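You operate a simulated robot arm through the tools that you are given. There is no shell and no other tool. Be economical: measure what you need, move in short steps, check, and stop when the job is done.

You are at the controls of a simulated two-armed robot. One attempt, no reset.

JOB
Take the spacer on the clear end of the long bench and put it away on the top of the small bench. Pick up the blue bottle from the top of the small bench with one hand, pass it to the other hand and put it on the clear end of the long bench. Put the relay marked "59" from the top of the steel table on the top of the wood-topped table and the relay that says "72" on top of the green filter. Take the pan from the tap bench top and leave it on the shelf under the wash bench. Put two of the small cartons from the wash bench top on the low shelf of the long bench. Pull the bin cover open. The order is free. Set down upright: bottle.

Only the result counts: the job must be done as asked and must still hold three seconds after the hand-in. Knocking over, shifting, dropping, spilling or breaking anything else fails it. Lids that push on must go on centred and level and be pressed home; caps that screw on are set level and turned clockwise until they are tight.

ROBOT AND FRAMES
Two 7-joint arms with two-finger parallel grippers on one trunk, on a base that drives. Base frame: it is fixed to the floor where the robot stands at the start and does not move with it; the origin is under the middle of the robot, x ahead of it, y to its left, z up; the surface under the hand at the start is at about z = 0.92. Lengths are in m, angles in rad, forces in N, time in s.
The left shoulder is at the start at [0.039, 0.208, 1.271], the right one opposite. With the tool pointing down near the work surface each hand reaches from about 0.22 to 0.9 m from the robot's upright axis, wherever it stands, measured 20 degrees to its own side. Places, roughly: bin cover [-4, -7.1, 0.8]; bottle [1.25, -1.5, 1]; clear end of the long bench [0.8, 0.3, 0.9]; green filter [-5.5, 2.75, 1]; low shelf of the long bench [0.8, 0.8, 0.2]; pan (29x19x8 cm) [-2.1, 2.5, 0.9]; relay [-5.5, 2.5, 0.75]; shelf under the wash bench [-0.7, 2.6, 0.3]; small carton [-1, 2.75, 1]; spacer (3x3x2 cm) [0.8, -0.1, 0.9]; top of the small bench [1.1, -1.5, 0.9]; top of the wood-topped table [-6.1, -0.9, 0.8]. Payload 4.4 kg a hand.
The TCP of each hand is the grasp point between the finger pads, 0.023 m short of the fingertips. In the tool frame z runs along the fingers and y along their closing line. The gripper opens to 0.094 m. The fingers are 0.038 m wide and 0.01 m thick; the gripper's body (0.054 by 0.096 m) begins 0.039 m behind the TCP.
Orientation is told as [roll, pitch, yaw] about the base's x, y, z axes, in that order, counted from this pose: with the fingers straight down and closing along the base's y, the tool's x points along the base's -x, its y along +y and its z along -z.

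CONTROLS
- The arms move only by the tool nudge_tool. It takes "left_motion", "right_motion" or both (then of equal length, played together; a hand with none holds still); each is a list of rows, each a list of 7 numbers: the shift along the tool's x, y, z in units of 30 mm (1.0 is 30 mm), then the turn, a rotation vector about the tool's x, y, z in units of 4 degrees (1.0 is 4 degrees), then the opening, from 0 (shut) to 1 (fully open). In form: [[dx, dy, dz, wx, wy, wz, hand], ...]. A call has 1 to 12 rows; each row shifts and turns the commanded pose from where the row before left it, along the tool's axes as they then stand. A call with a number of a shift or a turn outside -1 to 1 is refused whole. Each row takes 0.2 s and may step no farther than 0.05 m and 0.15 rad from the row before; otherwise, or with a gripper value out of range, the whole call is refused. Where a pose cannot be reached the arm comes as near as it can. A force on the tool above 40 N (or 10 N above the force at the start of the call, whichever is more), or a blocked arm, ends the call early, and 0.2 s more pass. The fingers move at their own pace (about 0.108 m/s each) and stop on an object; they squeeze with about 26 N. The grip force told is the motor's: it shows also when the fingers shut on nothing. Time passes only in rows, and 0.2 s behind the last, so rows that do not move let the fingers close. The reply holds the time, the measured pose of the TCP, the force on the tool along the base axes, the opening and the grip force, in the units named above and with some noise, with the torque about the TCP (base axes, N m) and any sound that the robot's microphone picked up, and new pictures: "views" is both (left out), scene, wrist or none (wrist: the cameras of the hands that moved).
- Cameras (640 x 400 px; columns grow to the right, rows downward): "scene" is now at [0.1363, 0.0228, 1.4384]; the picture's right is [0.28, -0.96, 0.00], its down [-0.58, -0.17, -0.80] and it looks along [0.76, 0.22, -0.61] (base axes); focal length 281 px, centre (320, 200). "left" rides on the left gripper at [0.086, -0.016, -0.075] in its tool frame; the picture's right is [0.18, 0.98, 0.00], its down [-0.58, 0.11, -0.81] and it looks along [-0.79, 0.15, 0.59] (tool axes); focal length 243 px, centre (320, 200). "right" rides on the right gripper at [0.087, 0.016, -0.074] in its tool frame; the picture's right is [-0.18, 0.98, 0.00], its down [-0.58, -0.11, -0.81] and it looks along [-0.79, -0.15, 0.59] (tool axes); focal length 243 px, centre (320, 200).
- move_column(by): slides the trunk up (or, below 0, down) by that many m; the arms and the scene camera ride with it, the base frame stays. It gives what a move gives, with no picture.
- base_move(legs): drives the robot by 1 to 6 legs, each [ahead, left, turn to the left] in m, m and rad, along the robot's own axes; the way and the turn of a leg run together, so that a leg with both is an arc; at most 1.5 m and 3.142 rad a leg. The arms and the cameras ride along, it lands a little off, and it stops where it bumps. It gives what a move gives, and a new picture of the scene camera.
- turn_head(pan, tilt): turns the head with the scene camera to pan (to the left, within 1.396 rad either way) and tilt (down, from -0.506 to 1.204), counted from straight ahead of the robot. It gives what a move gives, and a new picture of the scene camera.
- locate(camera, pixels): for up to 12 pixels [column, row] of the newest picture of that camera ("zoom" is the newest enlarged one), the place [x, y, z] in the base frame of the surface seen there, good to about 0.002 m. It takes no simulated time.
- zoom(camera, box): a new picture of the part [left, top, right, bottom] of that camera's present view, enlarged. It takes no simulated time.
- sign_off(): hands the job in; it is judged then, once.

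Work in short steps. Measure before you move; look again where a grasp or a placing could have gone wrong, and mend it. You have 322 turns and 360 pictures in all, those below and enlarged ones among them. Open the grippers and draw the arms clear of the work before you hand the job in, unless the task says otherwise.

The tools are called after "Request:" as a command line: name --argument value ..., lists and objects as JSON in quotes. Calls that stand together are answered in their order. nudge_tool: Moves the arms, as the interface text tells. Its arguments: {"type":"object","properties":{"left_motion":{"type":"array","items":{"type":"array","items":{"type":"number"}}},"right_motion":{"type":"array","items":{"type":"array","items":{"type":"number"}}},"views":{"type":"string","enum":["both","scene","wrist","none"]}},"required":[]} The other tools are called the same way: move_column (by) slides the trunk up or down; base_move (legs) drives the base; turn_head (pan, tilt) turns the head that bears the scene camera; locate (camera, pixels) gives the place of the surface under pixels of a picture; zoom (camera, box) takes an enlarged picture of a part of a camera's view; sign_off () hands the job in.

At the start:

```text
clock: 0.0
left_position: [0.5105, 0.4774, 1.2111]
left_orientation: [0.002, -0.013, -0.001]
left_ft_force: [0.4, -0.4, 0.4]
left_torque: [0.01, 0.02, -0.03]
left_finger_gap: 0.094
left_gripper_force: 0.1
right_position: [0.499, -0.0212, 1.2573]
right_orientation: [0.003, -0.01, 0.0]
right_ft_force: [-0.6, 0.2, -0.4]
right_torque: [-0.01, -0.01, -0.01]
right_finger_gap: 0.0941
right_gripper_force: 0.1
trunk travel left (down, up): [-0.35, 0.213]
robot x, y, heading: [0.0006, 0.0021, 0.002]
head pan, tilt: [0.286, 0.661]
```

scene: 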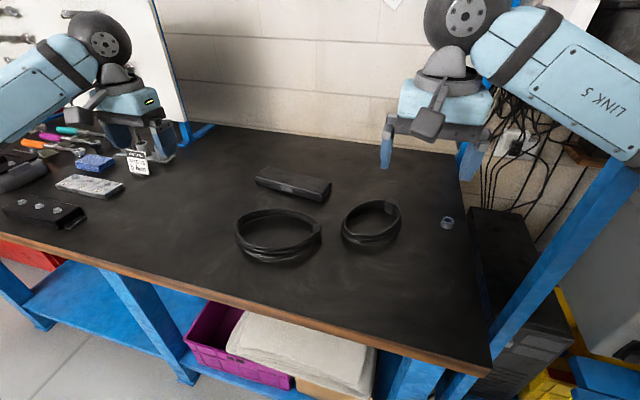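
right: 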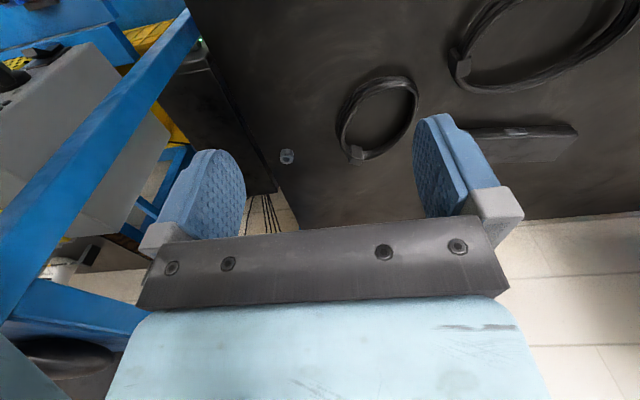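
left: 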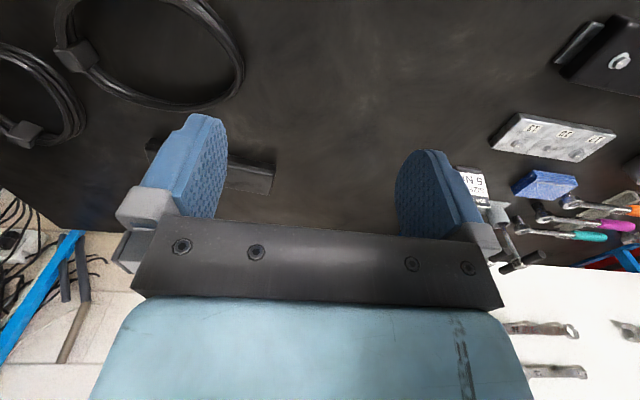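

The spacer shows at scene (447,223). I locate it and the bench around it.

Request:
locate --camera "scene" --pixels '[[447, 219], [447, 223], [447, 228], [430, 230], [370, 205], [295, 180], [280, 215], [460, 185], [490, 360], [330, 300]]'

Request:
zoom --camera "scene" --box '[400, 190, 496, 250]'

```text
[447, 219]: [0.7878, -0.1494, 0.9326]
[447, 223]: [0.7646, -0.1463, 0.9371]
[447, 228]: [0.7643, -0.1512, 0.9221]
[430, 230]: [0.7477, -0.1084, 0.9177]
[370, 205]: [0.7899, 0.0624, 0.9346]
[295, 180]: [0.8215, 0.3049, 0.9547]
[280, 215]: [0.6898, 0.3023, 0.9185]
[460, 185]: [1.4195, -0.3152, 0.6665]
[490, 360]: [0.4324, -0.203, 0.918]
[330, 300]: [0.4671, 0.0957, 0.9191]
```

```text
6.67 times, centred on (448, 220) of scene
```

zoom: 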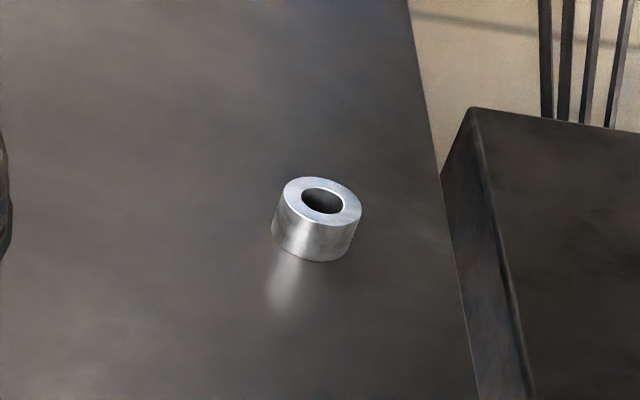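

Request:
locate --camera "zoom" --pixels '[[290, 197], [356, 212], [314, 222], [330, 181], [310, 250]]'

```text
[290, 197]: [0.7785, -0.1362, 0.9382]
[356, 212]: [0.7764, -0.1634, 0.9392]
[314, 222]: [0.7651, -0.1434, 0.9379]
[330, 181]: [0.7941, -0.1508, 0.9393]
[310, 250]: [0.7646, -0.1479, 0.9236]
```

Spacer centre is about (0.778,-0.150), top 0.939, bench 0.918. I move the right hand above it.

Request:
nudge_tool --right_motion '[[-0.93, -0.43, 0.69, 0, 0, 0, 1], [-0.93, -0.43, 0.69, 0, 0, 0, 1], [-0.93, -0.43, 0.69, 0, 0, 0, 1], [-0.93, -0.43, 0.69, 0, 0, 0, 1], [-0.93, -0.43, 0.69, 0, 0, 0, 1], [-0.93, -0.43, 0.69, 0, 0, 0, 1], [-0.93, -0.43, 0.69, 0, 0, 0, 1], [-0.93, -0.43, 0.69, 0, 0, 0, 0.7], [-0.93, -0.43, 0.69, 0, 0, 0, 0.7], [-0.93, -0.43, 0.69, 0, 0, 0, 0.7], [0, 0, 0, 0, 0, 0, 0.7]]' --views "wrist"

```text
clock: 2.6
left_position: [0.4133, 0.515, 1.2173]
left_orientation: [-0.03, -0.056, 0.013]
left_ft_force: [-0.5, 1.7, 1.2]
left_torque: [-0.08, -0.08, 0.03]
left_finger_gap: 0.0941
left_gripper_force: 0.1
right_position: [0.6876, -0.0516, 1.1289]
right_orientation: [-0.024, -0.112, 0.116]
right_ft_force: [0.9, 1.3, -0.8]
right_torque: [0.0, 0.03, 0.0]
right_finger_gap: 0.0658
right_gripper_force: 0.0
trunk travel left (down, up): [-0.35, 0.213]
robot x, y, heading: [-0.0489, 0.0053, 0.013]
head pan, tilt: [0.286, 0.661]
stopped in row 11 (right hand): the arm was blocked; the commanded pose is now the measured one
```

right: 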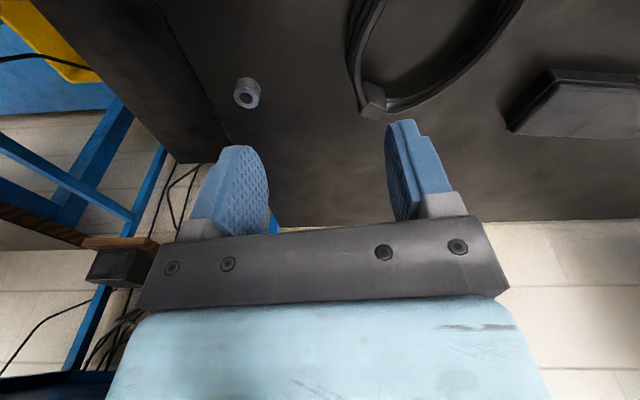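

The arm was blocked and the base shifted back 5 cm; I look at the scene to see what it bumped.

Request:
turn_head --pan -0.2 --tilt 0.45

```text
clock: 3.5
left_position: [0.4191, 0.5142, 1.2147]
left_orientation: [-0.037, -0.056, 0.008]
left_ft_force: [0.4, -0.2, -0.1]
left_torque: [0.0, 0.04, -0.02]
left_finger_gap: 0.0939
left_gripper_force: 0.1
right_position: [0.6879, -0.0534, 1.125]
right_orientation: [-0.032, -0.103, 0.113]
right_ft_force: [0.0, 0.6, -1.3]
right_torque: [-0.01, 0.02, 0.05]
right_finger_gap: 0.0656
right_gripper_force: 0.1
trunk travel left (down, up): [-0.35, 0.213]
robot x, y, heading: [-0.0471, 0.0001, 0.008]
head pan, tilt: [-0.201, 0.45]
```

scene: 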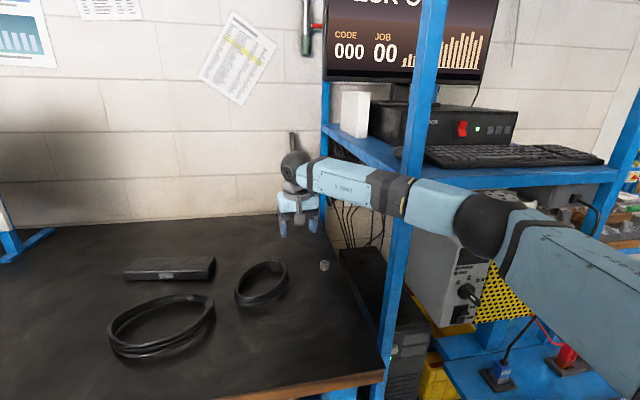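

The right forearm hit the blue post of the rack to the right. I measure the post, and retract the right arm the way it came.

Request:
locate --camera "scene" --pixels '[[388, 320], [400, 230], [430, 60], [325, 120], [612, 200], [440, 210], [590, 265], [450, 350], [325, 266], [405, 330], [380, 372]]'

Request:
nudge_tool --right_motion '[[0.8, 0, -0.6, 0, 0, 0, 0.7], [0.8, 0, -0.6, 0, 0, 0, 0.7], [0.8, 0, -0.6, 0, 0, 0, 0.7], [0.8, 0, -0.6, 0, 0, 0, 0.7], [0.8, 0, -0.6, 0, 0, 0, 0.7], [0.8, 0, -0.6, 0, 0, 0, 0.7], [0.8, 0, -0.6, 0, 0, 0, 0.7], [0.8, 0, -0.6, 0, 0, 0, 0.7]]' --views "scene"

```text
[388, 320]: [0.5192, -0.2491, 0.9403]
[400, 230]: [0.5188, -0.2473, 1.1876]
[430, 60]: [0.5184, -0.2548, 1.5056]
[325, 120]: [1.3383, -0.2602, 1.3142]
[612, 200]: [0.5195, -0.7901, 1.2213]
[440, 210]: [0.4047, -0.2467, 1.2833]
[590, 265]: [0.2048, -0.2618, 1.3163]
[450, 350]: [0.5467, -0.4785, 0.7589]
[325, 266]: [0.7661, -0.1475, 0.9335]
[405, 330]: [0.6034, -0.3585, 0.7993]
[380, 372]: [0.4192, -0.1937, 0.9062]
```

```text
clock: 4.8
left_position: [0.4421, 0.5094, 1.2103]
left_orientation: [-0.018, -0.024, 0.022]
left_ft_force: [-2.4, 0.5, 2.5]
left_torque: [0.01, -0.09, -0.03]
left_finger_gap: 0.0942
left_gripper_force: 0.0
right_position: [0.5762, -0.0455, 1.1738]
right_orientation: [-0.018, -0.053, 0.173]
right_ft_force: [0.3, -1.2, -0.2]
right_torque: [-0.01, 0.04, -0.01]
right_finger_gap: 0.0659
right_gripper_force: 0.1
trunk travel left (down, up): [-0.35, 0.213]
robot x, y, heading: [-0.0488, 0.0007, 0.02]
head pan, tilt: [-0.201, 0.45]
stopped in row 6 (right hand): the force on the tool passed its limit at 63 N (the readings are from after the stop); the commanded pose is now the measured one
```

scene: 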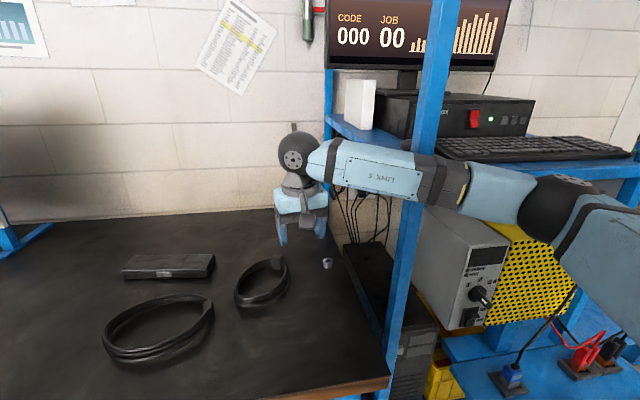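

The forearm rubs the post side. I move the hand to the left (+y) and back to free it.

Request:
nudge_tool --right_motion '[[0, 0.8, 0, 0, 0, 0, 0.7], [0, 0.8, 0, 0, 0, 0, 0.7], [0.5, 0.8, 0, 0, 0, 0, 0.7], [0.8, 0.5, -0.3, 0, 0, 0, 0.7], [0.8, 0, -0.6, 0, 0, 0, 0.7], [0.8, 0, -0.6, 0, 0, 0, 0.7]]' --views "scene"

```text
clock: 6.2
left_position: [0.4697, 0.4883, 1.2056]
left_orientation: [0.0, -0.002, 0.015]
left_ft_force: [0.7, 0.0, 0.6]
left_torque: [0.02, -0.03, -0.01]
left_finger_gap: 0.0942
left_gripper_force: 0.1
right_position: [0.5061, -0.0064, 1.1944]
right_orientation: [0.005, -0.028, 0.133]
right_ft_force: [-0.5, 0.3, 0.4]
right_torque: [0.0, -0.03, 0.0]
right_finger_gap: 0.0658
right_gripper_force: 0.0
trunk travel left (down, up): [-0.35, 0.213]
robot x, y, heading: [-0.0426, 0.0014, 0.016]
head pan, tilt: [-0.201, 0.45]
```

scene: 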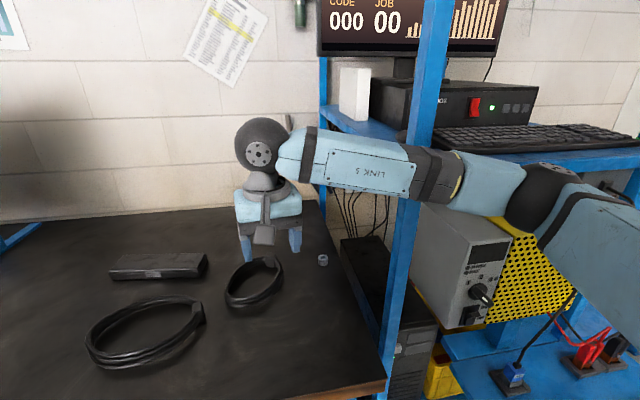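

Free now. I'll use the left hand for the spacer instead: tuck the right hand back, then turn the base to the right so the spacer lies to its left-front.

Request:
nudge_tool --right_motion '[[1, 0, 0, 0, 0, -1, 0.7], [1, 0, 0, 0, 0, -1, 0.7], [1, 0, 0, 0, 0, 0, 0.7], [1, 0, 0, 0, 0, 0, 0.7], [1, 0, 0, 0, 0, 0, 0.7], [1, 0, 0, 0, 0, 0, 0.7]]' --views "none"

Request:
base_move --legs '[[0.0, 0.12, 0], [0, 0, -0.55]]'

```text
clock: 7.6
left_position: [0.4705, 0.4882, 1.2038]
left_orientation: [0.0, 0.0, 0.016]
left_ft_force: [-0.4, 0.1, 0.8]
left_torque: [-0.01, -0.02, 0.01]
left_finger_gap: 0.0939
left_gripper_force: 0.0
right_position: [0.3311, -0.0501, 1.1891]
right_orientation: [0.001, -0.029, 0.277]
right_ft_force: [-0.2, 0.0, -0.3]
right_torque: [0.01, -0.01, -0.03]
right_finger_gap: 0.0657
right_gripper_force: 0.0
trunk travel left (down, up): [-0.35, 0.213]
robot x, y, heading: [-0.0441, 0.0008, 0.02]
head pan, tilt: [-0.201, 0.45]
```

```text
clock: 10.8
left_position: [0.6473, 0.2719, 1.2034]
left_orientation: [-0.001, 0.001, -0.528]
left_ft_force: [-0.6, 0.3, 0.5]
left_torque: [0.04, 0.01, 0.0]
left_finger_gap: 0.0939
left_gripper_force: 0.2
right_position: [0.2508, -0.1174, 1.1882]
right_orientation: [-0.001, -0.028, -0.271]
right_ft_force: [-0.1, -0.4, 0.0]
right_torque: [-0.01, -0.01, 0.0]
right_finger_gap: 0.0656
right_gripper_force: 0.0
trunk travel left (down, up): [-0.35, 0.213]
robot x, y, heading: [-0.0418, 0.1214, -0.529]
head pan, tilt: [-0.201, 0.45]
```

scene: 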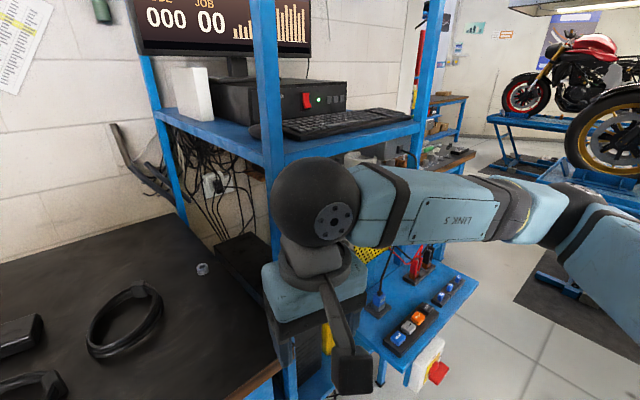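

Clear. I send the left hand above the spacer (delta in tool axes −0.326, −0.299, down 0.18).

Request:
nudge_tool --left_motion '[[-0.906, -0.83, 0.5, 0, 0, 0, 0.8], [-0.906, -0.83, 0.5, 0, 0, 0, 0.8], [-0.906, -0.83, 0.5, 0, 0, 0, 0.8], [-0.906, -0.83, 0.5, 0, 0, 0, 0.8], [-0.906, -0.83, 0.5, 0, 0, 0, 0.8], [-0.906, -0.83, 0.5, 0, 0, 0, 0.8], [-0.906, -0.83, 0.5, 0, 0, 0, 0.8], [-0.906, -0.83, 0.5, 0, 0, 0, 0.8], [-0.906, -0.83, 0.5, 0, 0, 0, 0.8], [-0.906, -0.83, 0.5, 0, 0, 0, 0.8], [-0.906, -0.83, 0.5, 0, 0, 0, 0.8], [-0.906, -0.83, 0.5, 0, 0, 0, 0.8]]' --views "wrist"

```text
clock: 13.4
left_position: [0.7759, -0.1526, 1.0243]
left_orientation: [0.002, 0.001, -0.529]
left_ft_force: [0.0, -0.3, 0.7]
left_torque: [0.04, 0.01, -0.01]
left_finger_gap: 0.0752
left_gripper_force: 0.1
right_position: [0.2495, -0.1174, 1.1877]
right_orientation: [0.001, -0.028, -0.269]
right_ft_force: [-0.3, 0.0, -0.1]
right_torque: [0.01, -0.01, 0.0]
right_finger_gap: 0.066
right_gripper_force: 0.0
trunk travel left (down, up): [-0.35, 0.213]
robot x, y, heading: [-0.0473, 0.1187, -0.532]
head pan, tilt: [-0.201, 0.45]
```

left: 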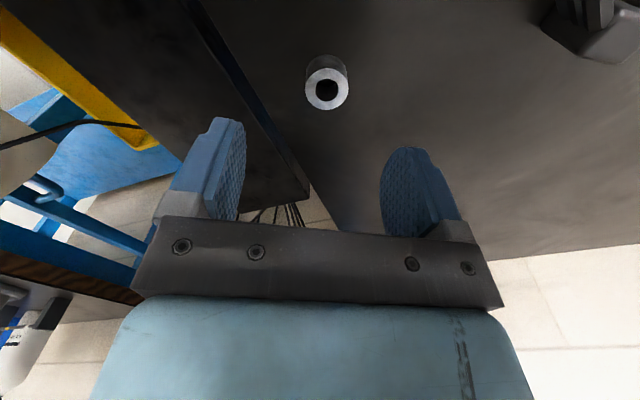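

Request:
locate --camera "left" --pixels '[[308, 88], [345, 90], [327, 107], [326, 72], [380, 70]]'

```text
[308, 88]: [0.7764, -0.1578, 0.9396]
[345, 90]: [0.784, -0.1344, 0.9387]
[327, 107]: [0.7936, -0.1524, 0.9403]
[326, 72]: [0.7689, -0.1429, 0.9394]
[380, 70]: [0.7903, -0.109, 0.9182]
```

Spacer centre (0.780,-0.147); I shift y +6 mm, go down 80 mm and close.

Request:
nudge_tool --left_motion '[[0, 0.2, 0.7, 0, 0, 0, 0.8], [0, 0, 0.9, 0, 0, 0, 0.8], [0, 0, 0.6, 0, 0, 0, 0.8], [0, 0, 0.45, 0, 0, 0, 0.8], [0, 0, 0, 0, 0, 0, 0], [0, 0, 0, 0, 0, 0, 0], [0, 0, 0, 0, 0, 0, 0], [0, 0, -0.6, 0, 0, 0, 0], [0, 0, -1, 0, 0, 0, 0], [0, 0, -1, 0, 0, 0, 0]]' --views "wrist"

```text
clock: 15.6
left_position: [0.7822, -0.1449, 1.0231]
left_orientation: [0.0, 0.001, -0.529]
left_ft_force: [-0.1, 0.4, -0.3]
left_torque: [0.0, 0.0, -0.01]
left_finger_gap: 0.0282
left_gripper_force: 26.1
right_position: [0.2506, -0.1164, 1.1885]
right_orientation: [0.001, -0.029, -0.269]
right_ft_force: [-0.5, 0.1, 0.5]
right_torque: [-0.01, -0.03, -0.02]
right_finger_gap: 0.0657
right_gripper_force: 0.1
trunk travel left (down, up): [-0.35, 0.213]
robot x, y, heading: [-0.0423, 0.123, -0.526]
head pan, tilt: [-0.201, 0.45]
```

left: 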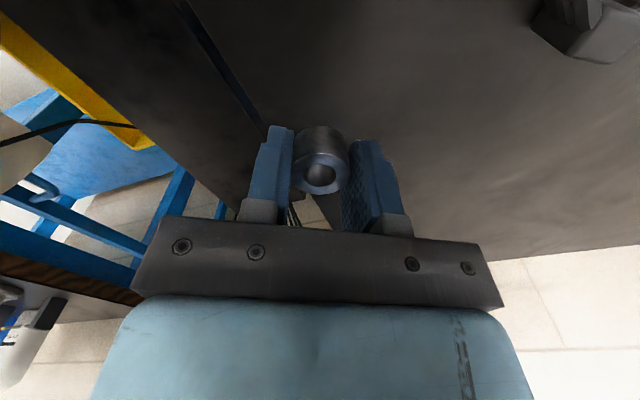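

Gripped (gap 28 mm). Raise and retract the left hand for travel.

Request:
nudge_tool --left_motion '[[0.3, 0, -1, 0, 0, 0, 0], [1, 0.1, -0.7, 0, 0, 0, 0], [1, 0.1, -0.7, 0, 0, 0, 0], [1, 0.1, -0.7, 0, 0, 0, 0], [1, 0.1, -0.7, 0, 0, 0, 0], [1, 0.1, -0.7, 0, 0, 0, 0], [1, 0.1, -0.7, 0, 0, 0, 0], [1, 0.1, -0.6, 0, 0, 0, 0], [1, 0.1, 0, 0, 0, 0, 0], [1, 0.1, 0, 0, 0, 0, 0], [1, 0.1, 0, 0, 0, 0, 0], [1, 0.1, 0, 0, 0, 0, 0]]' --views "none"

Request:
turn_head --pan -0.6 --tilt 0.45

```text
clock: 18.2
left_position: [0.5043, 0.0539, 1.1962]
left_orientation: [0.0, 0.001, -0.527]
left_ft_force: [0.1, -0.5, 0.2]
left_torque: [-0.02, -0.01, 0.0]
left_finger_gap: 0.0286
left_gripper_force: 26.1
right_position: [0.2504, -0.1157, 1.1899]
right_orientation: [-0.002, -0.03, -0.269]
right_ft_force: [1.2, -0.2, -0.1]
right_torque: [-0.01, -0.03, 0.01]
right_finger_gap: 0.066
right_gripper_force: 0.0
trunk travel left (down, up): [-0.35, 0.213]
robot x, y, heading: [-0.0435, 0.1171, -0.53]
head pan, tilt: [-0.201, 0.45]
```

```text
clock: 19.1
left_position: [0.5049, 0.0534, 1.1955]
left_orientation: [0.0, -0.001, -0.53]
left_ft_force: [0.1, 0.2, -1.0]
left_torque: [0.01, 0.01, 0.03]
left_finger_gap: 0.0285
left_gripper_force: 25.7
right_position: [0.2508, -0.1176, 1.1891]
right_orientation: [-0.001, -0.028, -0.27]
right_ft_force: [-0.3, -0.3, -0.2]
right_torque: [-0.01, 0.04, 0.0]
right_finger_gap: 0.0659
right_gripper_force: 0.0
trunk travel left (down, up): [-0.35, 0.213]
robot x, y, heading: [-0.0451, 0.1236, -0.525]
head pan, tilt: [-0.6, 0.45]
```

scene: 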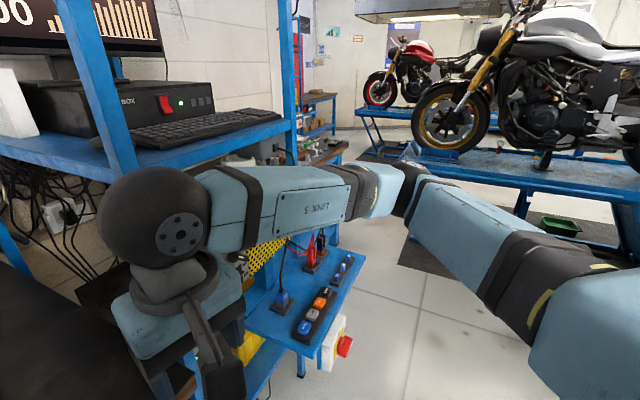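

I measure obstacles on the way to the small bench.

Request:
locate --camera "scene" --pixels '[[355, 265], [300, 335], [345, 345], [340, 152], [320, 165], [295, 130], [430, 265], [570, 225], [410, 240], [345, 370]]'

Request:
zoom --camera "scene" --box '[230, 70, 390, 170]'

```text
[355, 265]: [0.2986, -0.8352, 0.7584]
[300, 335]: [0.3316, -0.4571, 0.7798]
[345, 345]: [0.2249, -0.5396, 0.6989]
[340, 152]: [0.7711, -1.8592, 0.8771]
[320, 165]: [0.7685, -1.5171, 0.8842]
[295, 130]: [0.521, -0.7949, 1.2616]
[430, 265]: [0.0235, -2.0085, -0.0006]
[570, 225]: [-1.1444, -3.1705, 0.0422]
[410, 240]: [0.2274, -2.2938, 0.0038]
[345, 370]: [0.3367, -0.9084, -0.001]
```

```text
4.00 times, centred on (310, 120) of scene
```

zoom: 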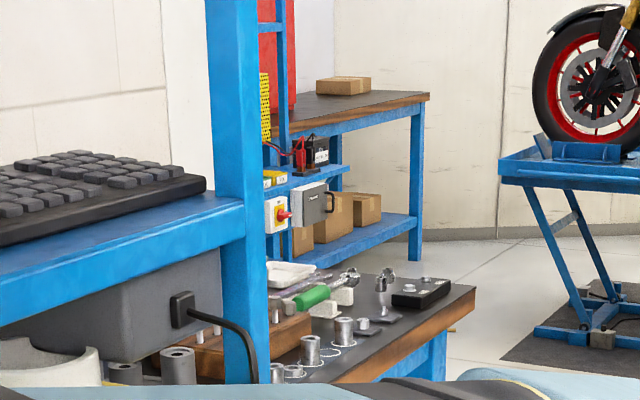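

Small bench front edge is x≈0.77; the rack's lower shelf sticks out to x≈0.22. I back off, straighten, slide right, then come forward a bit.

Request:
base_move --legs '[[-0.45, 0, 0], [0, 0, 0.53], [0, -1.5, 0], [0, -0.4, 0], [0.35, 0, 0]]'

Request:
turn_head --pan 0.0 --tilt 0.5

```text
clock: 41.8
left_position: [0.4303, -1.3409, 1.1962]
left_orientation: [0.0, 0.0, -0.003]
left_ft_force: [0.4, 0.0, -0.2]
left_torque: [-0.01, -0.01, -0.02]
left_finger_gap: 0.0286
left_gripper_force: 25.8
right_position: [0.2946, -1.6164, 1.1891]
right_orientation: [0.0, -0.029, 0.258]
right_ft_force: [-0.1, -0.5, 0.2]
right_torque: [0.0, 0.01, 0.01]
right_finger_gap: 0.0659
right_gripper_force: 0.0
trunk travel left (down, up): [-0.35, 0.213]
robot x, y, heading: [-0.0768, -1.561, 0.001]
head pan, tilt: [-0.6, 0.45]
```

scene: 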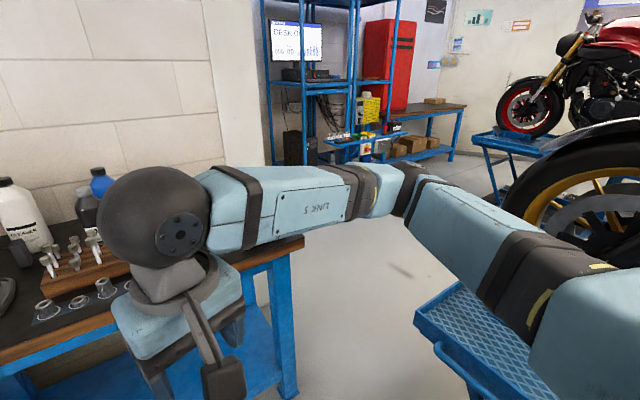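

```text
clock: 42.8
left_position: [0.4303, -1.3417, 1.196]
left_orientation: [-0.001, 0.001, -0.003]
left_ft_force: [-0.2, 0.7, 0.4]
left_torque: [0.01, -0.03, 0.0]
left_finger_gap: 0.0286
left_gripper_force: 26.0
right_position: [0.2966, -1.6158, 1.1894]
right_orientation: [-0.001, -0.028, 0.257]
right_ft_force: [-0.3, -0.5, -0.6]
right_torque: [0.02, 0.01, -0.02]
right_finger_gap: 0.0658
right_gripper_force: 0.0
trunk travel left (down, up): [-0.35, 0.213]
robot x, y, heading: [-0.0781, -1.5576, -0.009]
head pan, tilt: [0.0, 0.499]
```

scene: 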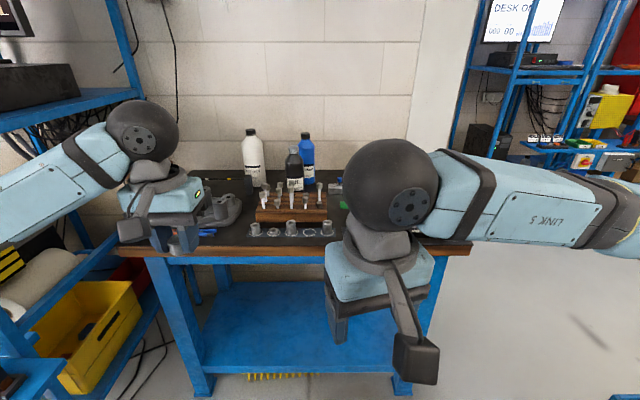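

I zoom on the bench top and measure the bottles.

Request:
zoom --camera "scene" --box '[190, 110, 382, 250]'

Request:
locate --camera "scene" --pixels '[[306, 135], [306, 150], [310, 186], [293, 150], [253, 135], [340, 190], [222, 188], [212, 234], [225, 250], [290, 216], [290, 252], [310, 186]]'

```text
2.86 times, centred on (286, 180) of scene
```

zoom: 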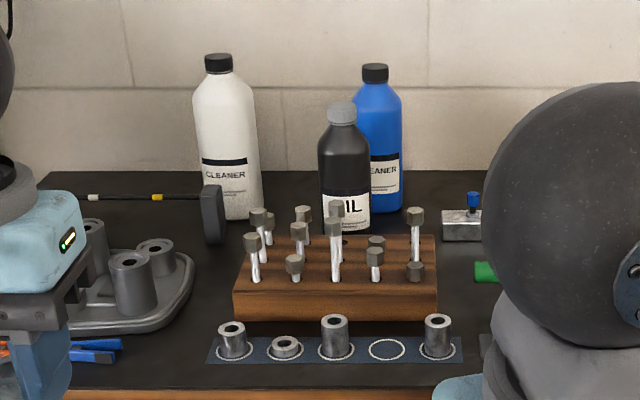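

```text
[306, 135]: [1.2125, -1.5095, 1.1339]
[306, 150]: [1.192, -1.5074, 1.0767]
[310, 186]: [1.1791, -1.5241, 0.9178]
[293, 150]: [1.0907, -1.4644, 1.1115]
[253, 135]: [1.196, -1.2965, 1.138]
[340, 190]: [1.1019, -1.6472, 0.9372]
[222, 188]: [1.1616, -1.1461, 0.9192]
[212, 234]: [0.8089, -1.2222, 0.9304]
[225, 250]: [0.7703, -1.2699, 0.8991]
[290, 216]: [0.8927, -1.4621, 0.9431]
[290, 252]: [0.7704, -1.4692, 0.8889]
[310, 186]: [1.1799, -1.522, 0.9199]
```

The mat in front of the block has an empty ring at zoom (387,349) between other spacers — the spacer's home. I measure it.

Request:
locate --camera "zoom" --pixels '[[387, 349], [370, 349], [404, 349], [387, 340], [387, 358], [437, 320], [333, 322], [286, 342], [387, 300], [415, 210], [210, 360], [475, 270]]'

```text
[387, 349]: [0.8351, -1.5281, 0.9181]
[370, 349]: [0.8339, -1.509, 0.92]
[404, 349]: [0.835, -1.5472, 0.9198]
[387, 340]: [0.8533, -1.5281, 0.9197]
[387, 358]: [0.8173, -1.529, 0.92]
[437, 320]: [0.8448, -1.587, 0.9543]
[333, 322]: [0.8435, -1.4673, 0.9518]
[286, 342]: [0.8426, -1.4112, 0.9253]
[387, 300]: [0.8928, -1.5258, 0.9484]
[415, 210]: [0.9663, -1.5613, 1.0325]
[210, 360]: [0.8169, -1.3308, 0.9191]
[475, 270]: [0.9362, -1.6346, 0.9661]
```

Ring centre (0.835,-1.528). I drive forward 0.28 m.

Request:
base_move --legs '[[0.28, 0, 0]]'

```text
clock: 44.7
left_position: [0.7097, -1.3431, 1.1956]
left_orientation: [-0.001, 0.0, -0.006]
left_ft_force: [-0.2, 0.3, -0.6]
left_torque: [-0.03, 0.02, -0.01]
left_finger_gap: 0.0284
left_gripper_force: 26.0
right_position: [0.5751, -1.6177, 1.1889]
right_orientation: [0.0, -0.029, 0.253]
right_ft_force: [-1.2, 0.0, 0.4]
right_torque: [0.01, 0.04, 0.0]
right_finger_gap: 0.0659
right_gripper_force: 0.0
trunk travel left (down, up): [-0.35, 0.213]
robot x, y, heading: [0.2011, -1.5603, -0.006]
head pan, tilt: [0.0, 0.499]
```

scene: 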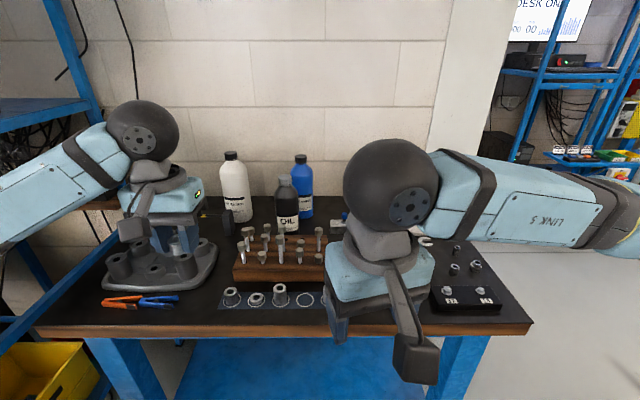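

Left hand moves to above the ring while the right hand shifts right out of the way.

Request:
nudge_tool --left_motion '[[-0.52, -0.77, 0.4, 0, 0, 0, 0], [-0.52, -0.77, 0.4, 0, 0, 0, 0], [-0.52, -0.77, 0.4, 0, 0, 0, 0], [-0.52, -0.77, 0.4, 0, 0, 0, 0], [-0.52, -0.77, 0.4, 0, 0, 0, 0], [-0.52, -0.77, 0.4, 0, 0, 0, 0], [-0.52, -0.77, 0.4, 0, 0, 0, 0], [-0.52, -0.77, 0.4, 0, 0, 0, 0]]' --right_motion '[[0, -0.6, 0, 0, 0, 0, 1], [0, -0.6, 0, 0, 0, 0, 1], [0, -0.6, 0, 0, 0, 0, 1], [0, -0.6, 0, 0, 0, 0, 1], [0, -0.6, 0, 0, 0, 0, 1], [0, -0.6, 0, 0, 0, 0, 1], [0, -0.6, 0, 0, 0, 0, 1], [0, -0.6, 0, 0, 0, 0, 1]]' --views "both"

```text
clock: 46.5
left_position: [0.8337, -1.5307, 1.1018]
left_orientation: [0.001, 0.001, -0.008]
left_ft_force: [-0.4, -0.4, -0.6]
left_torque: [0.05, 0.01, -0.02]
left_finger_gap: 0.0283
left_gripper_force: 26.0
right_position: [0.6113, -1.7597, 1.1892]
right_orientation: [0.001, -0.03, 0.255]
right_ft_force: [-0.2, -1.3, -0.7]
right_torque: [0.01, 0.02, 0.02]
right_finger_gap: 0.0941
right_gripper_force: 0.0
trunk travel left (down, up): [-0.35, 0.213]
robot x, y, heading: [0.2003, -1.5599, -0.006]
head pan, tilt: [0.0, 0.499]
```

scene: 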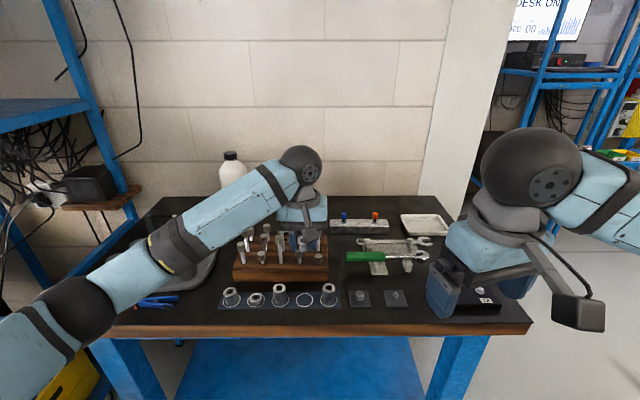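
right: 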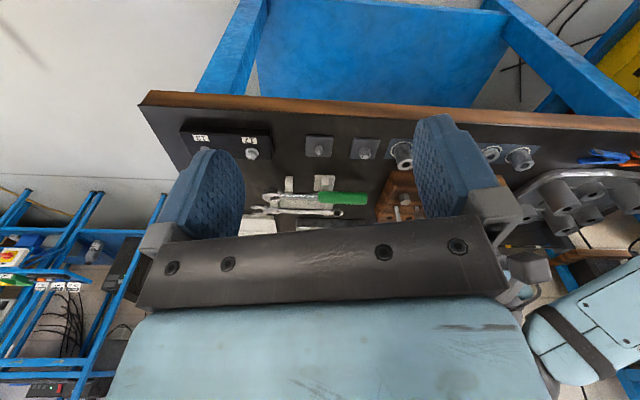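
left: 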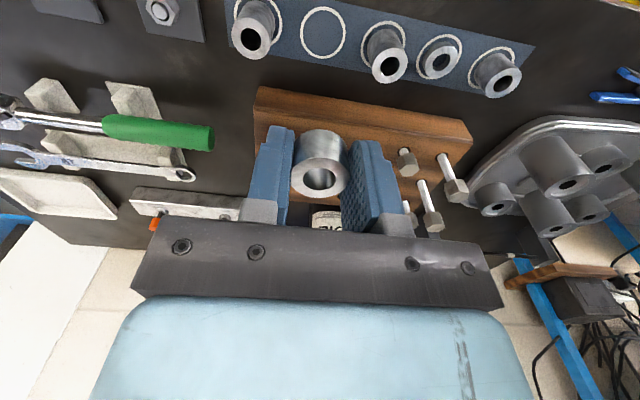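

Request:
locate --camera "left" --pixels '[[302, 33], [347, 33], [324, 8], [324, 57], [265, 45], [380, 65], [390, 110]]'

```text
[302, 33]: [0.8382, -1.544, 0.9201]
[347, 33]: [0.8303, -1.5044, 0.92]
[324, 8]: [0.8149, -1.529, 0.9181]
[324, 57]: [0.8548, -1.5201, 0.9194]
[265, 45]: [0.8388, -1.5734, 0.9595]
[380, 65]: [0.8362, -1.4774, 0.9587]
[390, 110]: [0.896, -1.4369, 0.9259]
```

Aligned; I lower to TCP 0.947, open slightly (0.45) and rise.

Request:
nudge_tool --left_motion '[[-0.04, 0.13, 1, 0, 0, 0, 0], [0, 0, 1, 0, 0, 0, 0], [0, 0, 1, 0, 0, 0, 0], [0, 0, 1, 0, 0, 0, 0], [0, 0, 0.7, 0, 0, 0, 0], [0, 0, 0.45, 0, 0, 0, 0], [0, 0, 0, 0, 0, 0, 0]]' --views "wrist"

```text
clock: 48.1
left_position: [0.8353, -1.526, 0.9447]
left_orientation: [0.001, 0.002, -0.004]
left_ft_force: [0.5, 0.5, -0.4]
left_torque: [-0.03, 0.01, -0.01]
left_finger_gap: 0.0286
left_gripper_force: 25.8
right_position: [0.611, -1.7567, 1.1899]
right_orientation: [-0.001, -0.028, 0.253]
right_ft_force: [-0.6, 0.0, 0.5]
right_torque: [-0.01, 0.02, 0.0]
right_finger_gap: 0.0941
right_gripper_force: 0.0
trunk travel left (down, up): [-0.35, 0.213]
robot x, y, heading: [0.2019, -1.5629, -0.006]
head pan, tilt: [0.0, 0.499]
```

left: 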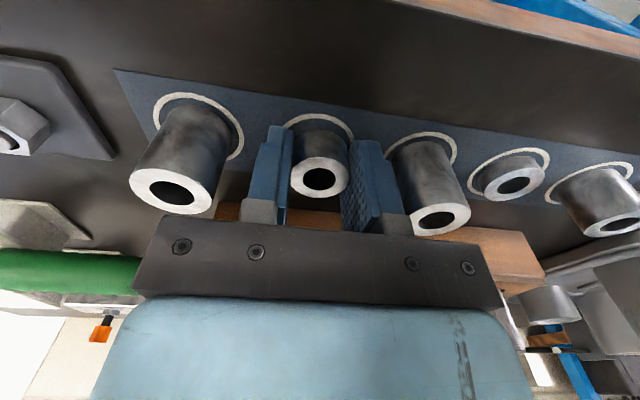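

The spacer sits in the ring. Open to ~0.045 gap and rise.

Request:
nudge_tool --left_motion '[[0, 0, 0, 0, 0, 0, 0.46], [0, 0, 0, 0, 0, 0, 0.46], [0, 0, -0.5, 0, 0, 0, 0.46], [0, 0, -1, 0, 0, 0, 0.46], [0, 0, -1, 0, 0, 0, 0.46], [0, 0, -1, 0, 0, 0, 0.46], [0, 0, -1, 0, 0, 0, 0.46], [0, 0, -1, 0, 0, 0, 0.46]]' --views "wrist"

```text
clock: 49.9
left_position: [0.8343, -1.5263, 1.1107]
left_orientation: [0.0, 0.001, -0.006]
left_ft_force: [0.9, -0.3, 0.3]
left_torque: [-0.01, 0.01, 0.0]
left_finger_gap: 0.0431
left_gripper_force: 0.0
right_position: [0.6094, -1.7574, 1.1888]
right_orientation: [0.001, -0.031, 0.254]
right_ft_force: [-0.8, -0.5, -0.5]
right_torque: [0.0, -0.01, -0.01]
right_finger_gap: 0.0941
right_gripper_force: 0.1
trunk travel left (down, up): [-0.35, 0.213]
robot x, y, heading: [0.1984, -1.5547, -0.004]
head pan, tilt: [0.0, 0.499]
```

left: 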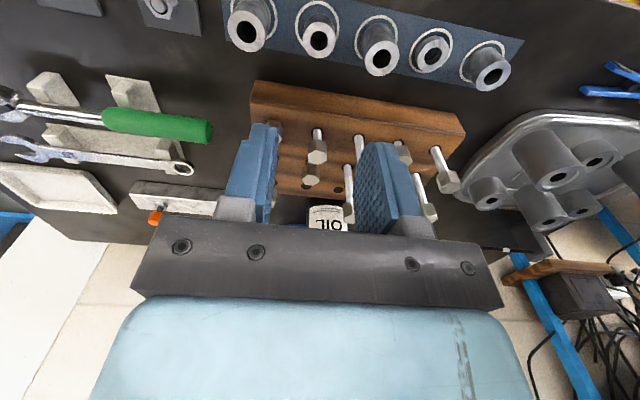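

Spacer is in its ring. I retract the left hand up and back.

Request:
nudge_tool --left_motion '[[0, 0, -1, 0, 0, 0, 0.46], [0.8, 0.6, -0.6, 0, 0, 0, 0.46], [0.8, 0.6, -0.6, 0, 0, 0, 1], [0.8, 0.6, -0.6, 0, 0, 0, 1], [0.8, 0.6, 0, 0, 0, 0, 1], [0.8, 0.6, 0, 0, 0, 0, 1], [0.8, 0.6, 0, 0, 0, 0, 1], [0.8, 0.6, 0, 0, 0, 0, 1], [0.8, 0.6, 0, 0, 0, 0, 1], [0.8, 0.6, 0, 0, 0, 0, 1], [0.8, 0.6, 0, 0, 0, 0, 1], [0.8, 0.6, 0, 0, 0, 0, 1]]' --views "none"

Request:
base_move --legs '[[0.17, 0, 0]]'

Request:
turn_head --pan 0.0 --tilt 0.5

```text
clock: 52.5
left_position: [0.5706, -1.3249, 1.1946]
left_orientation: [0.001, 0.0, -0.005]
left_ft_force: [0.6, 0.6, 0.5]
left_torque: [0.01, 0.02, -0.02]
left_finger_gap: 0.0941
left_gripper_force: 0.0
right_position: [0.6096, -1.7557, 1.1888]
right_orientation: [-0.003, -0.028, 0.253]
right_ft_force: [-0.7, 0.7, -0.5]
right_torque: [-0.02, -0.03, -0.01]
right_finger_gap: 0.0939
right_gripper_force: 0.0
trunk travel left (down, up): [-0.35, 0.213]
robot x, y, heading: [0.1989, -1.5617, -0.01]
head pan, tilt: [0.0, 0.499]
```

```text
clock: 54.0
left_position: [0.7394, -1.3265, 1.1943]
left_orientation: [0.0, 0.0, -0.006]
left_ft_force: [-0.1, -0.4, 0.1]
left_torque: [0.0, 0.02, 0.02]
left_finger_gap: 0.0941
left_gripper_force: 0.1
right_position: [0.7793, -1.7582, 1.1891]
right_orientation: [-0.002, -0.029, 0.255]
right_ft_force: [0.0, 0.0, -0.2]
right_torque: [-0.01, 0.02, 0.02]
right_finger_gap: 0.0942
right_gripper_force: 0.1
trunk travel left (down, up): [-0.35, 0.213]
robot x, y, heading: [0.371, -1.5576, -0.008]
head pan, tilt: [0.0, 0.499]
```

scene: 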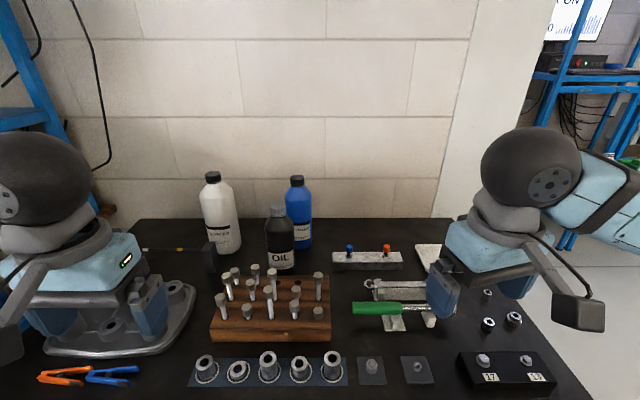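

```text
clock: 54.6
left_position: [0.7406, -1.3262, 1.195]
left_orientation: [0.001, 0.0, -0.005]
left_ft_force: [0.3, 0.8, 0.3]
left_torque: [0.02, -0.02, -0.03]
left_finger_gap: 0.0937
left_gripper_force: 0.0
right_position: [0.7795, -1.7578, 1.1883]
right_orientation: [-0.001, -0.028, 0.254]
right_ft_force: [-0.1, -0.3, 0.2]
right_torque: [-0.02, 0.0, -0.01]
right_finger_gap: 0.0939
right_gripper_force: 0.1
trunk travel left (down, up): [-0.35, 0.213]
robot x, y, heading: [0.3706, -1.558, -0.006]
head pan, tilt: [0.0, 0.499]
```

scene: 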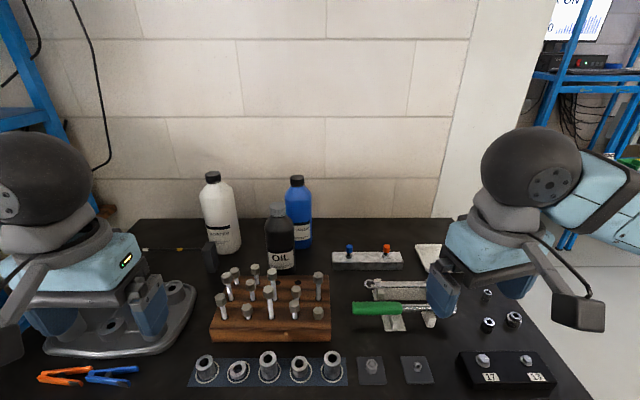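

I zoom on the bottles and measure cap and body.

Request:
zoom --camera "scene" --box '[240, 160, 352, 280]'

Request:
locate --camera "scene" --pixels '[[296, 177], [290, 181], [302, 181], [296, 183], [310, 205], [300, 195], [278, 207], [287, 211], [272, 213], [308, 247], [335, 220], [297, 188]]'

```text
3.33 times, centred on (296, 220) of scene
```

zoom: 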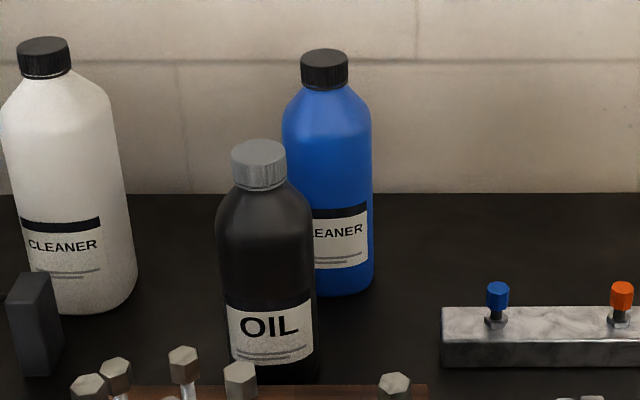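

```text
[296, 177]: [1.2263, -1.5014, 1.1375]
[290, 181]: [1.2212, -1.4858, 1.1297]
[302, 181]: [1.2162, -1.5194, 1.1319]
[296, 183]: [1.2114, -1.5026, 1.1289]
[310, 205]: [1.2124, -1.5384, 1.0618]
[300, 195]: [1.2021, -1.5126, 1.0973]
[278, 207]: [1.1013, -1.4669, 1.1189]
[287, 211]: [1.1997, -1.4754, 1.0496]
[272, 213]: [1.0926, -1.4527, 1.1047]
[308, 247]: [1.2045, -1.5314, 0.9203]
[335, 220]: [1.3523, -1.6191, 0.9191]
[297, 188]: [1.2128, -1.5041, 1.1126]
```

Blue cap centre ≈(1.228,-1.504), cap 1.112–1.138. I square the right hand's yaw and move it toward the bottle, staying high.

Request:
nudge_tool --right_motion '[[0, 0, -0.5, 0, 0, 0.91, 1], [0, 0, -0.5, 0, 0, 0.91, 1], [0, 0, -0.5, 0, 0, 0.91, 1], [0, 0, 0, 0, 0, 0.91, 1], [-0.95, 0.8, 0, 0, 0, 0, 1], [-0.95, 0.8, 0, 0, 0, 0, 1], [-0.95, 0.8, 0, 0, 0, 0, 1], [-0.95, 0.8, 0, 0, 0, 0, 1], [-0.95, 0.8, 0, 0, 0, 0, 1], [-0.95, 0.8, 0, 0, 0, 0, 1], [-0.95, 0.8, 0, 0, 0, 0, 1], [-0.95, 0.8, 0, 0, 0, 0, 1]]' --views "none"

Request:
nudge_tool --right_motion '[[-0.95, 0.3, 0, 0, 0, 0, 0.8], [-0.95, 0.3, 0, 0, 0, 0, 0.8], [-0.95, 0.3, 0, 0, 0, 0, 0.8], [-0.95, 0.3, 0, 0, 0, 0, 0.8], [-0.95, 0.3, 0, 0, 0, 0, 0.8]]' --views "both"

```text
clock: 57.2
left_position: [0.7412, -1.3252, 1.1944]
left_orientation: [-0.003, 0.0, -0.006]
left_ft_force: [-0.1, -0.3, 0.0]
left_torque: [-0.03, 0.0, 0.02]
left_finger_gap: 0.0939
left_gripper_force: 0.0
right_position: [1.0064, -1.5656, 1.2397]
right_orientation: [0.005, -0.028, -0.001]
right_ft_force: [-0.5, 0.5, 0.5]
right_torque: [-0.01, 0.0, 0.01]
right_finger_gap: 0.0939
right_gripper_force: 0.1
trunk travel left (down, up): [-0.35, 0.213]
robot x, y, heading: [0.3706, -1.5573, -0.009]
head pan, tilt: [0.0, 0.499]
```

```text
clock: 58.4
left_position: [0.7404, -1.3246, 1.1947]
left_orientation: [-0.002, 0.001, -0.004]
left_ft_force: [0.2, 0.0, 0.2]
left_torque: [-0.05, 0.04, 0.0]
left_finger_gap: 0.094
left_gripper_force: 0.1
right_position: [1.1479, -1.5188, 1.2461]
right_orientation: [0.006, -0.03, 0.003]
right_ft_force: [0.8, 0.7, 0.9]
right_torque: [-0.03, 0.02, 0.02]
right_finger_gap: 0.0752
right_gripper_force: 0.1
trunk travel left (down, up): [-0.35, 0.213]
robot x, y, heading: [0.3659, -1.5604, -0.01]
head pan, tilt: [0.0, 0.499]
```

scene: 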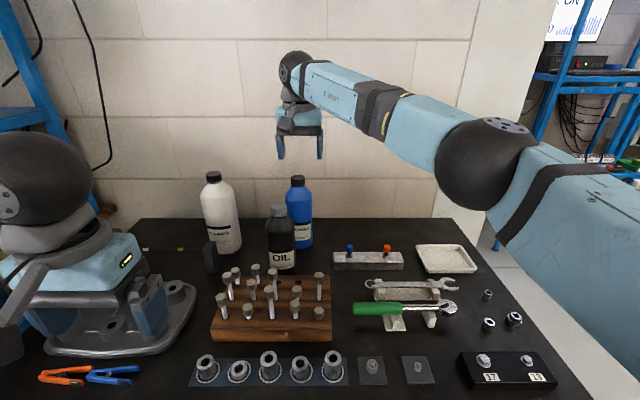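
right: 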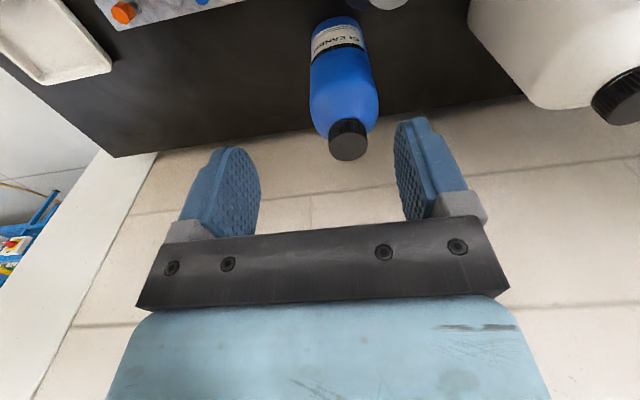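

Request:
locate --camera "right" --pixels '[[348, 144], [331, 144], [366, 144], [348, 134], [348, 157]]'

```text
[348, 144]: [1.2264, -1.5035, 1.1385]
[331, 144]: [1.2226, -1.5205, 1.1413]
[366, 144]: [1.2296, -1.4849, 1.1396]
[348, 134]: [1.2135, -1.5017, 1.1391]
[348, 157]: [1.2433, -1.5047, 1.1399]
```

Cap centre (1.227,-1.503), top 1.139. I move over it, level the tool, lower to 1.124 and grip.

Request:
nudge_tool --right_motion '[[-0.9, 0.18, 0, 0, 0.43, 0, 0.7], [-0.9, 0.18, 0, 0, 0, 0, 0.7], [-0.83, 0.18, 0.3, 0, 0, 0, 0.7], [0, 0, 1, 0, 0, 0, 0.7], [0, 0, 1, 0, 0, 0, 0.7], [0, 0, 0, 0, 0, 0, 0.7]]' --views "wrist"

```text
clock: 59.8
left_position: [0.7398, -1.3266, 1.196]
left_orientation: [-0.001, 0.0, -0.005]
left_ft_force: [-0.4, 0.5, 0.6]
left_torque: [0.02, 0.0, 0.0]
left_finger_gap: 0.0941
left_gripper_force: 0.1
right_position: [1.1624, -1.5268, 1.1765]
right_orientation: [0.007, 0.001, 0.001]
right_ft_force: [-0.3, -0.4, -0.4]
right_torque: [0.0, 0.0, -0.02]
right_finger_gap: 0.066
right_gripper_force: 0.1
right hand out of reach, approached as far as the arm can: row 1, 2, 3
trunk travel left (down, up): [-0.35, 0.213]
robot x, y, heading: [0.3671, -1.5636, -0.006]
head pan, tilt: [0.0, 0.499]
```

right: 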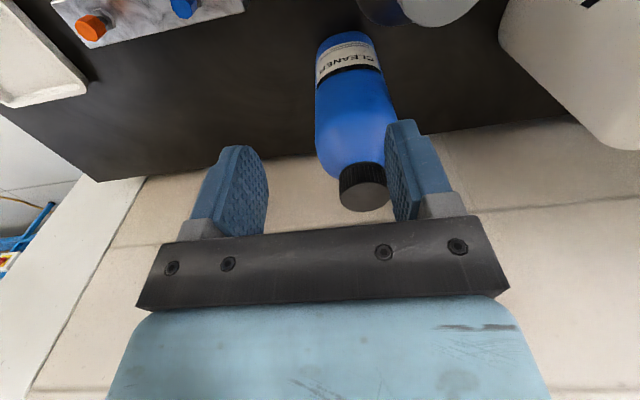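

Out of reach by 6 cm. I rise 30 mm and creep the base forward 7 cm.

Request:
nudge_tool --right_motion '[[0, 0, -0.8, 0, 0, 0, 0.7]]' --views "none"

Request:
base_move --legs '[[0.085, 0.02, 0]]'

```text
clock: 60.2
left_position: [0.7394, -1.3267, 1.1949]
left_orientation: [-0.001, -0.003, -0.006]
left_ft_force: [-0.9, 0.0, 0.8]
left_torque: [0.01, -0.01, 0.01]
left_finger_gap: 0.0939
left_gripper_force: 0.1
right_position: [1.1612, -1.5271, 1.2019]
right_orientation: [0.006, 0.002, -0.001]
right_ft_force: [0.0, 0.3, 0.4]
right_torque: [-0.02, 0.0, 0.01]
right_finger_gap: 0.0657
right_gripper_force: 0.0
trunk travel left (down, up): [-0.35, 0.213]
robot x, y, heading: [0.3667, -1.5617, -0.01]
head pan, tilt: [0.0, 0.499]
```

```text
clock: 61.3
left_position: [0.8243, -1.3072, 1.1951]
left_orientation: [0.0, 0.0, -0.006]
left_ft_force: [1.0, 0.1, -0.5]
left_torque: [0.04, 0.0, -0.01]
left_finger_gap: 0.094
left_gripper_force: 0.0
right_position: [1.248, -1.5078, 1.2016]
right_orientation: [0.008, 0.001, 0.0]
right_ft_force: [0.5, 0.7, -0.5]
right_torque: [0.03, -0.02, -0.02]
right_finger_gap: 0.0657
right_gripper_force: 0.2
trunk travel left (down, up): [-0.35, 0.213]
robot x, y, heading: [0.4564, -1.5415, -0.003]
head pan, tilt: [0.0, 0.499]
```

scene: 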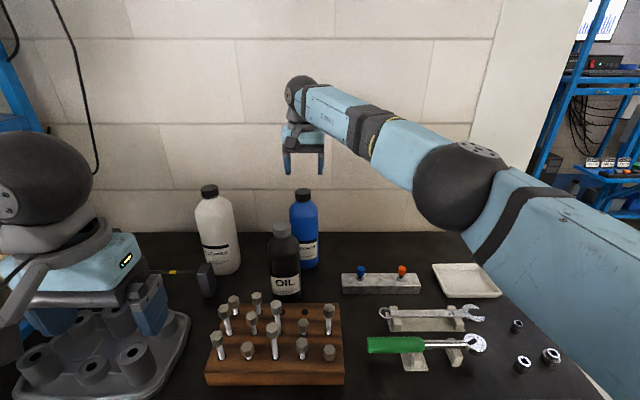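

Now in reach. I align (−21 mm x, +5 mm y), descend to 1.124 and grip the cap.

Request:
nudge_tool --right_motion '[[0.7, 0.17, 0, 0, 0, 0, 0.7], [0, 0, 0.6, 0, 0, 0, 0.7], [0, 0, 0.8, 0, 0, 0, 0.7], [0, 0, 0.7, 0, 0, 0, 0.7], [0, 0, 0.5, 0, 0, 0, 0.7], [0, 0, 0, 0, 0, 0, 0.7]]' --views "wrist"

```text
clock: 62.7
left_position: [0.8247, -1.3085, 1.1949]
left_orientation: [0.0, 0.0, -0.004]
left_ft_force: [-0.2, 0.3, -0.5]
left_torque: [0.02, 0.0, 0.01]
left_finger_gap: 0.0939
left_gripper_force: 0.0
right_position: [1.2263, -1.5032, 1.1231]
right_orientation: [0.007, 0.001, -0.001]
right_ft_force: [-0.5, 0.4, 0.0]
right_torque: [0.02, 0.03, 0.01]
right_finger_gap: 0.0659
right_gripper_force: 0.1
trunk travel left (down, up): [-0.35, 0.213]
robot x, y, heading: [0.4556, -1.5387, -0.004]
head pan, tilt: [0.0, 0.499]
```

right: 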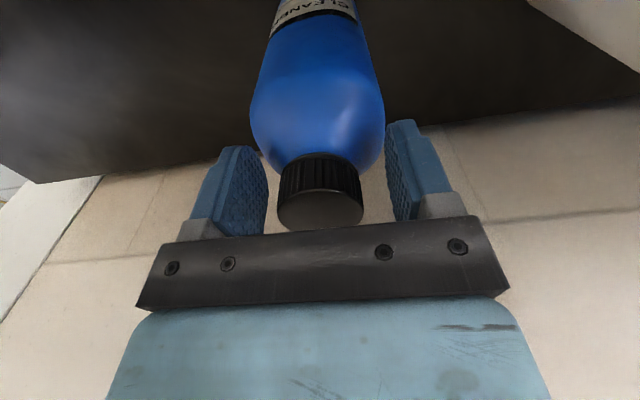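

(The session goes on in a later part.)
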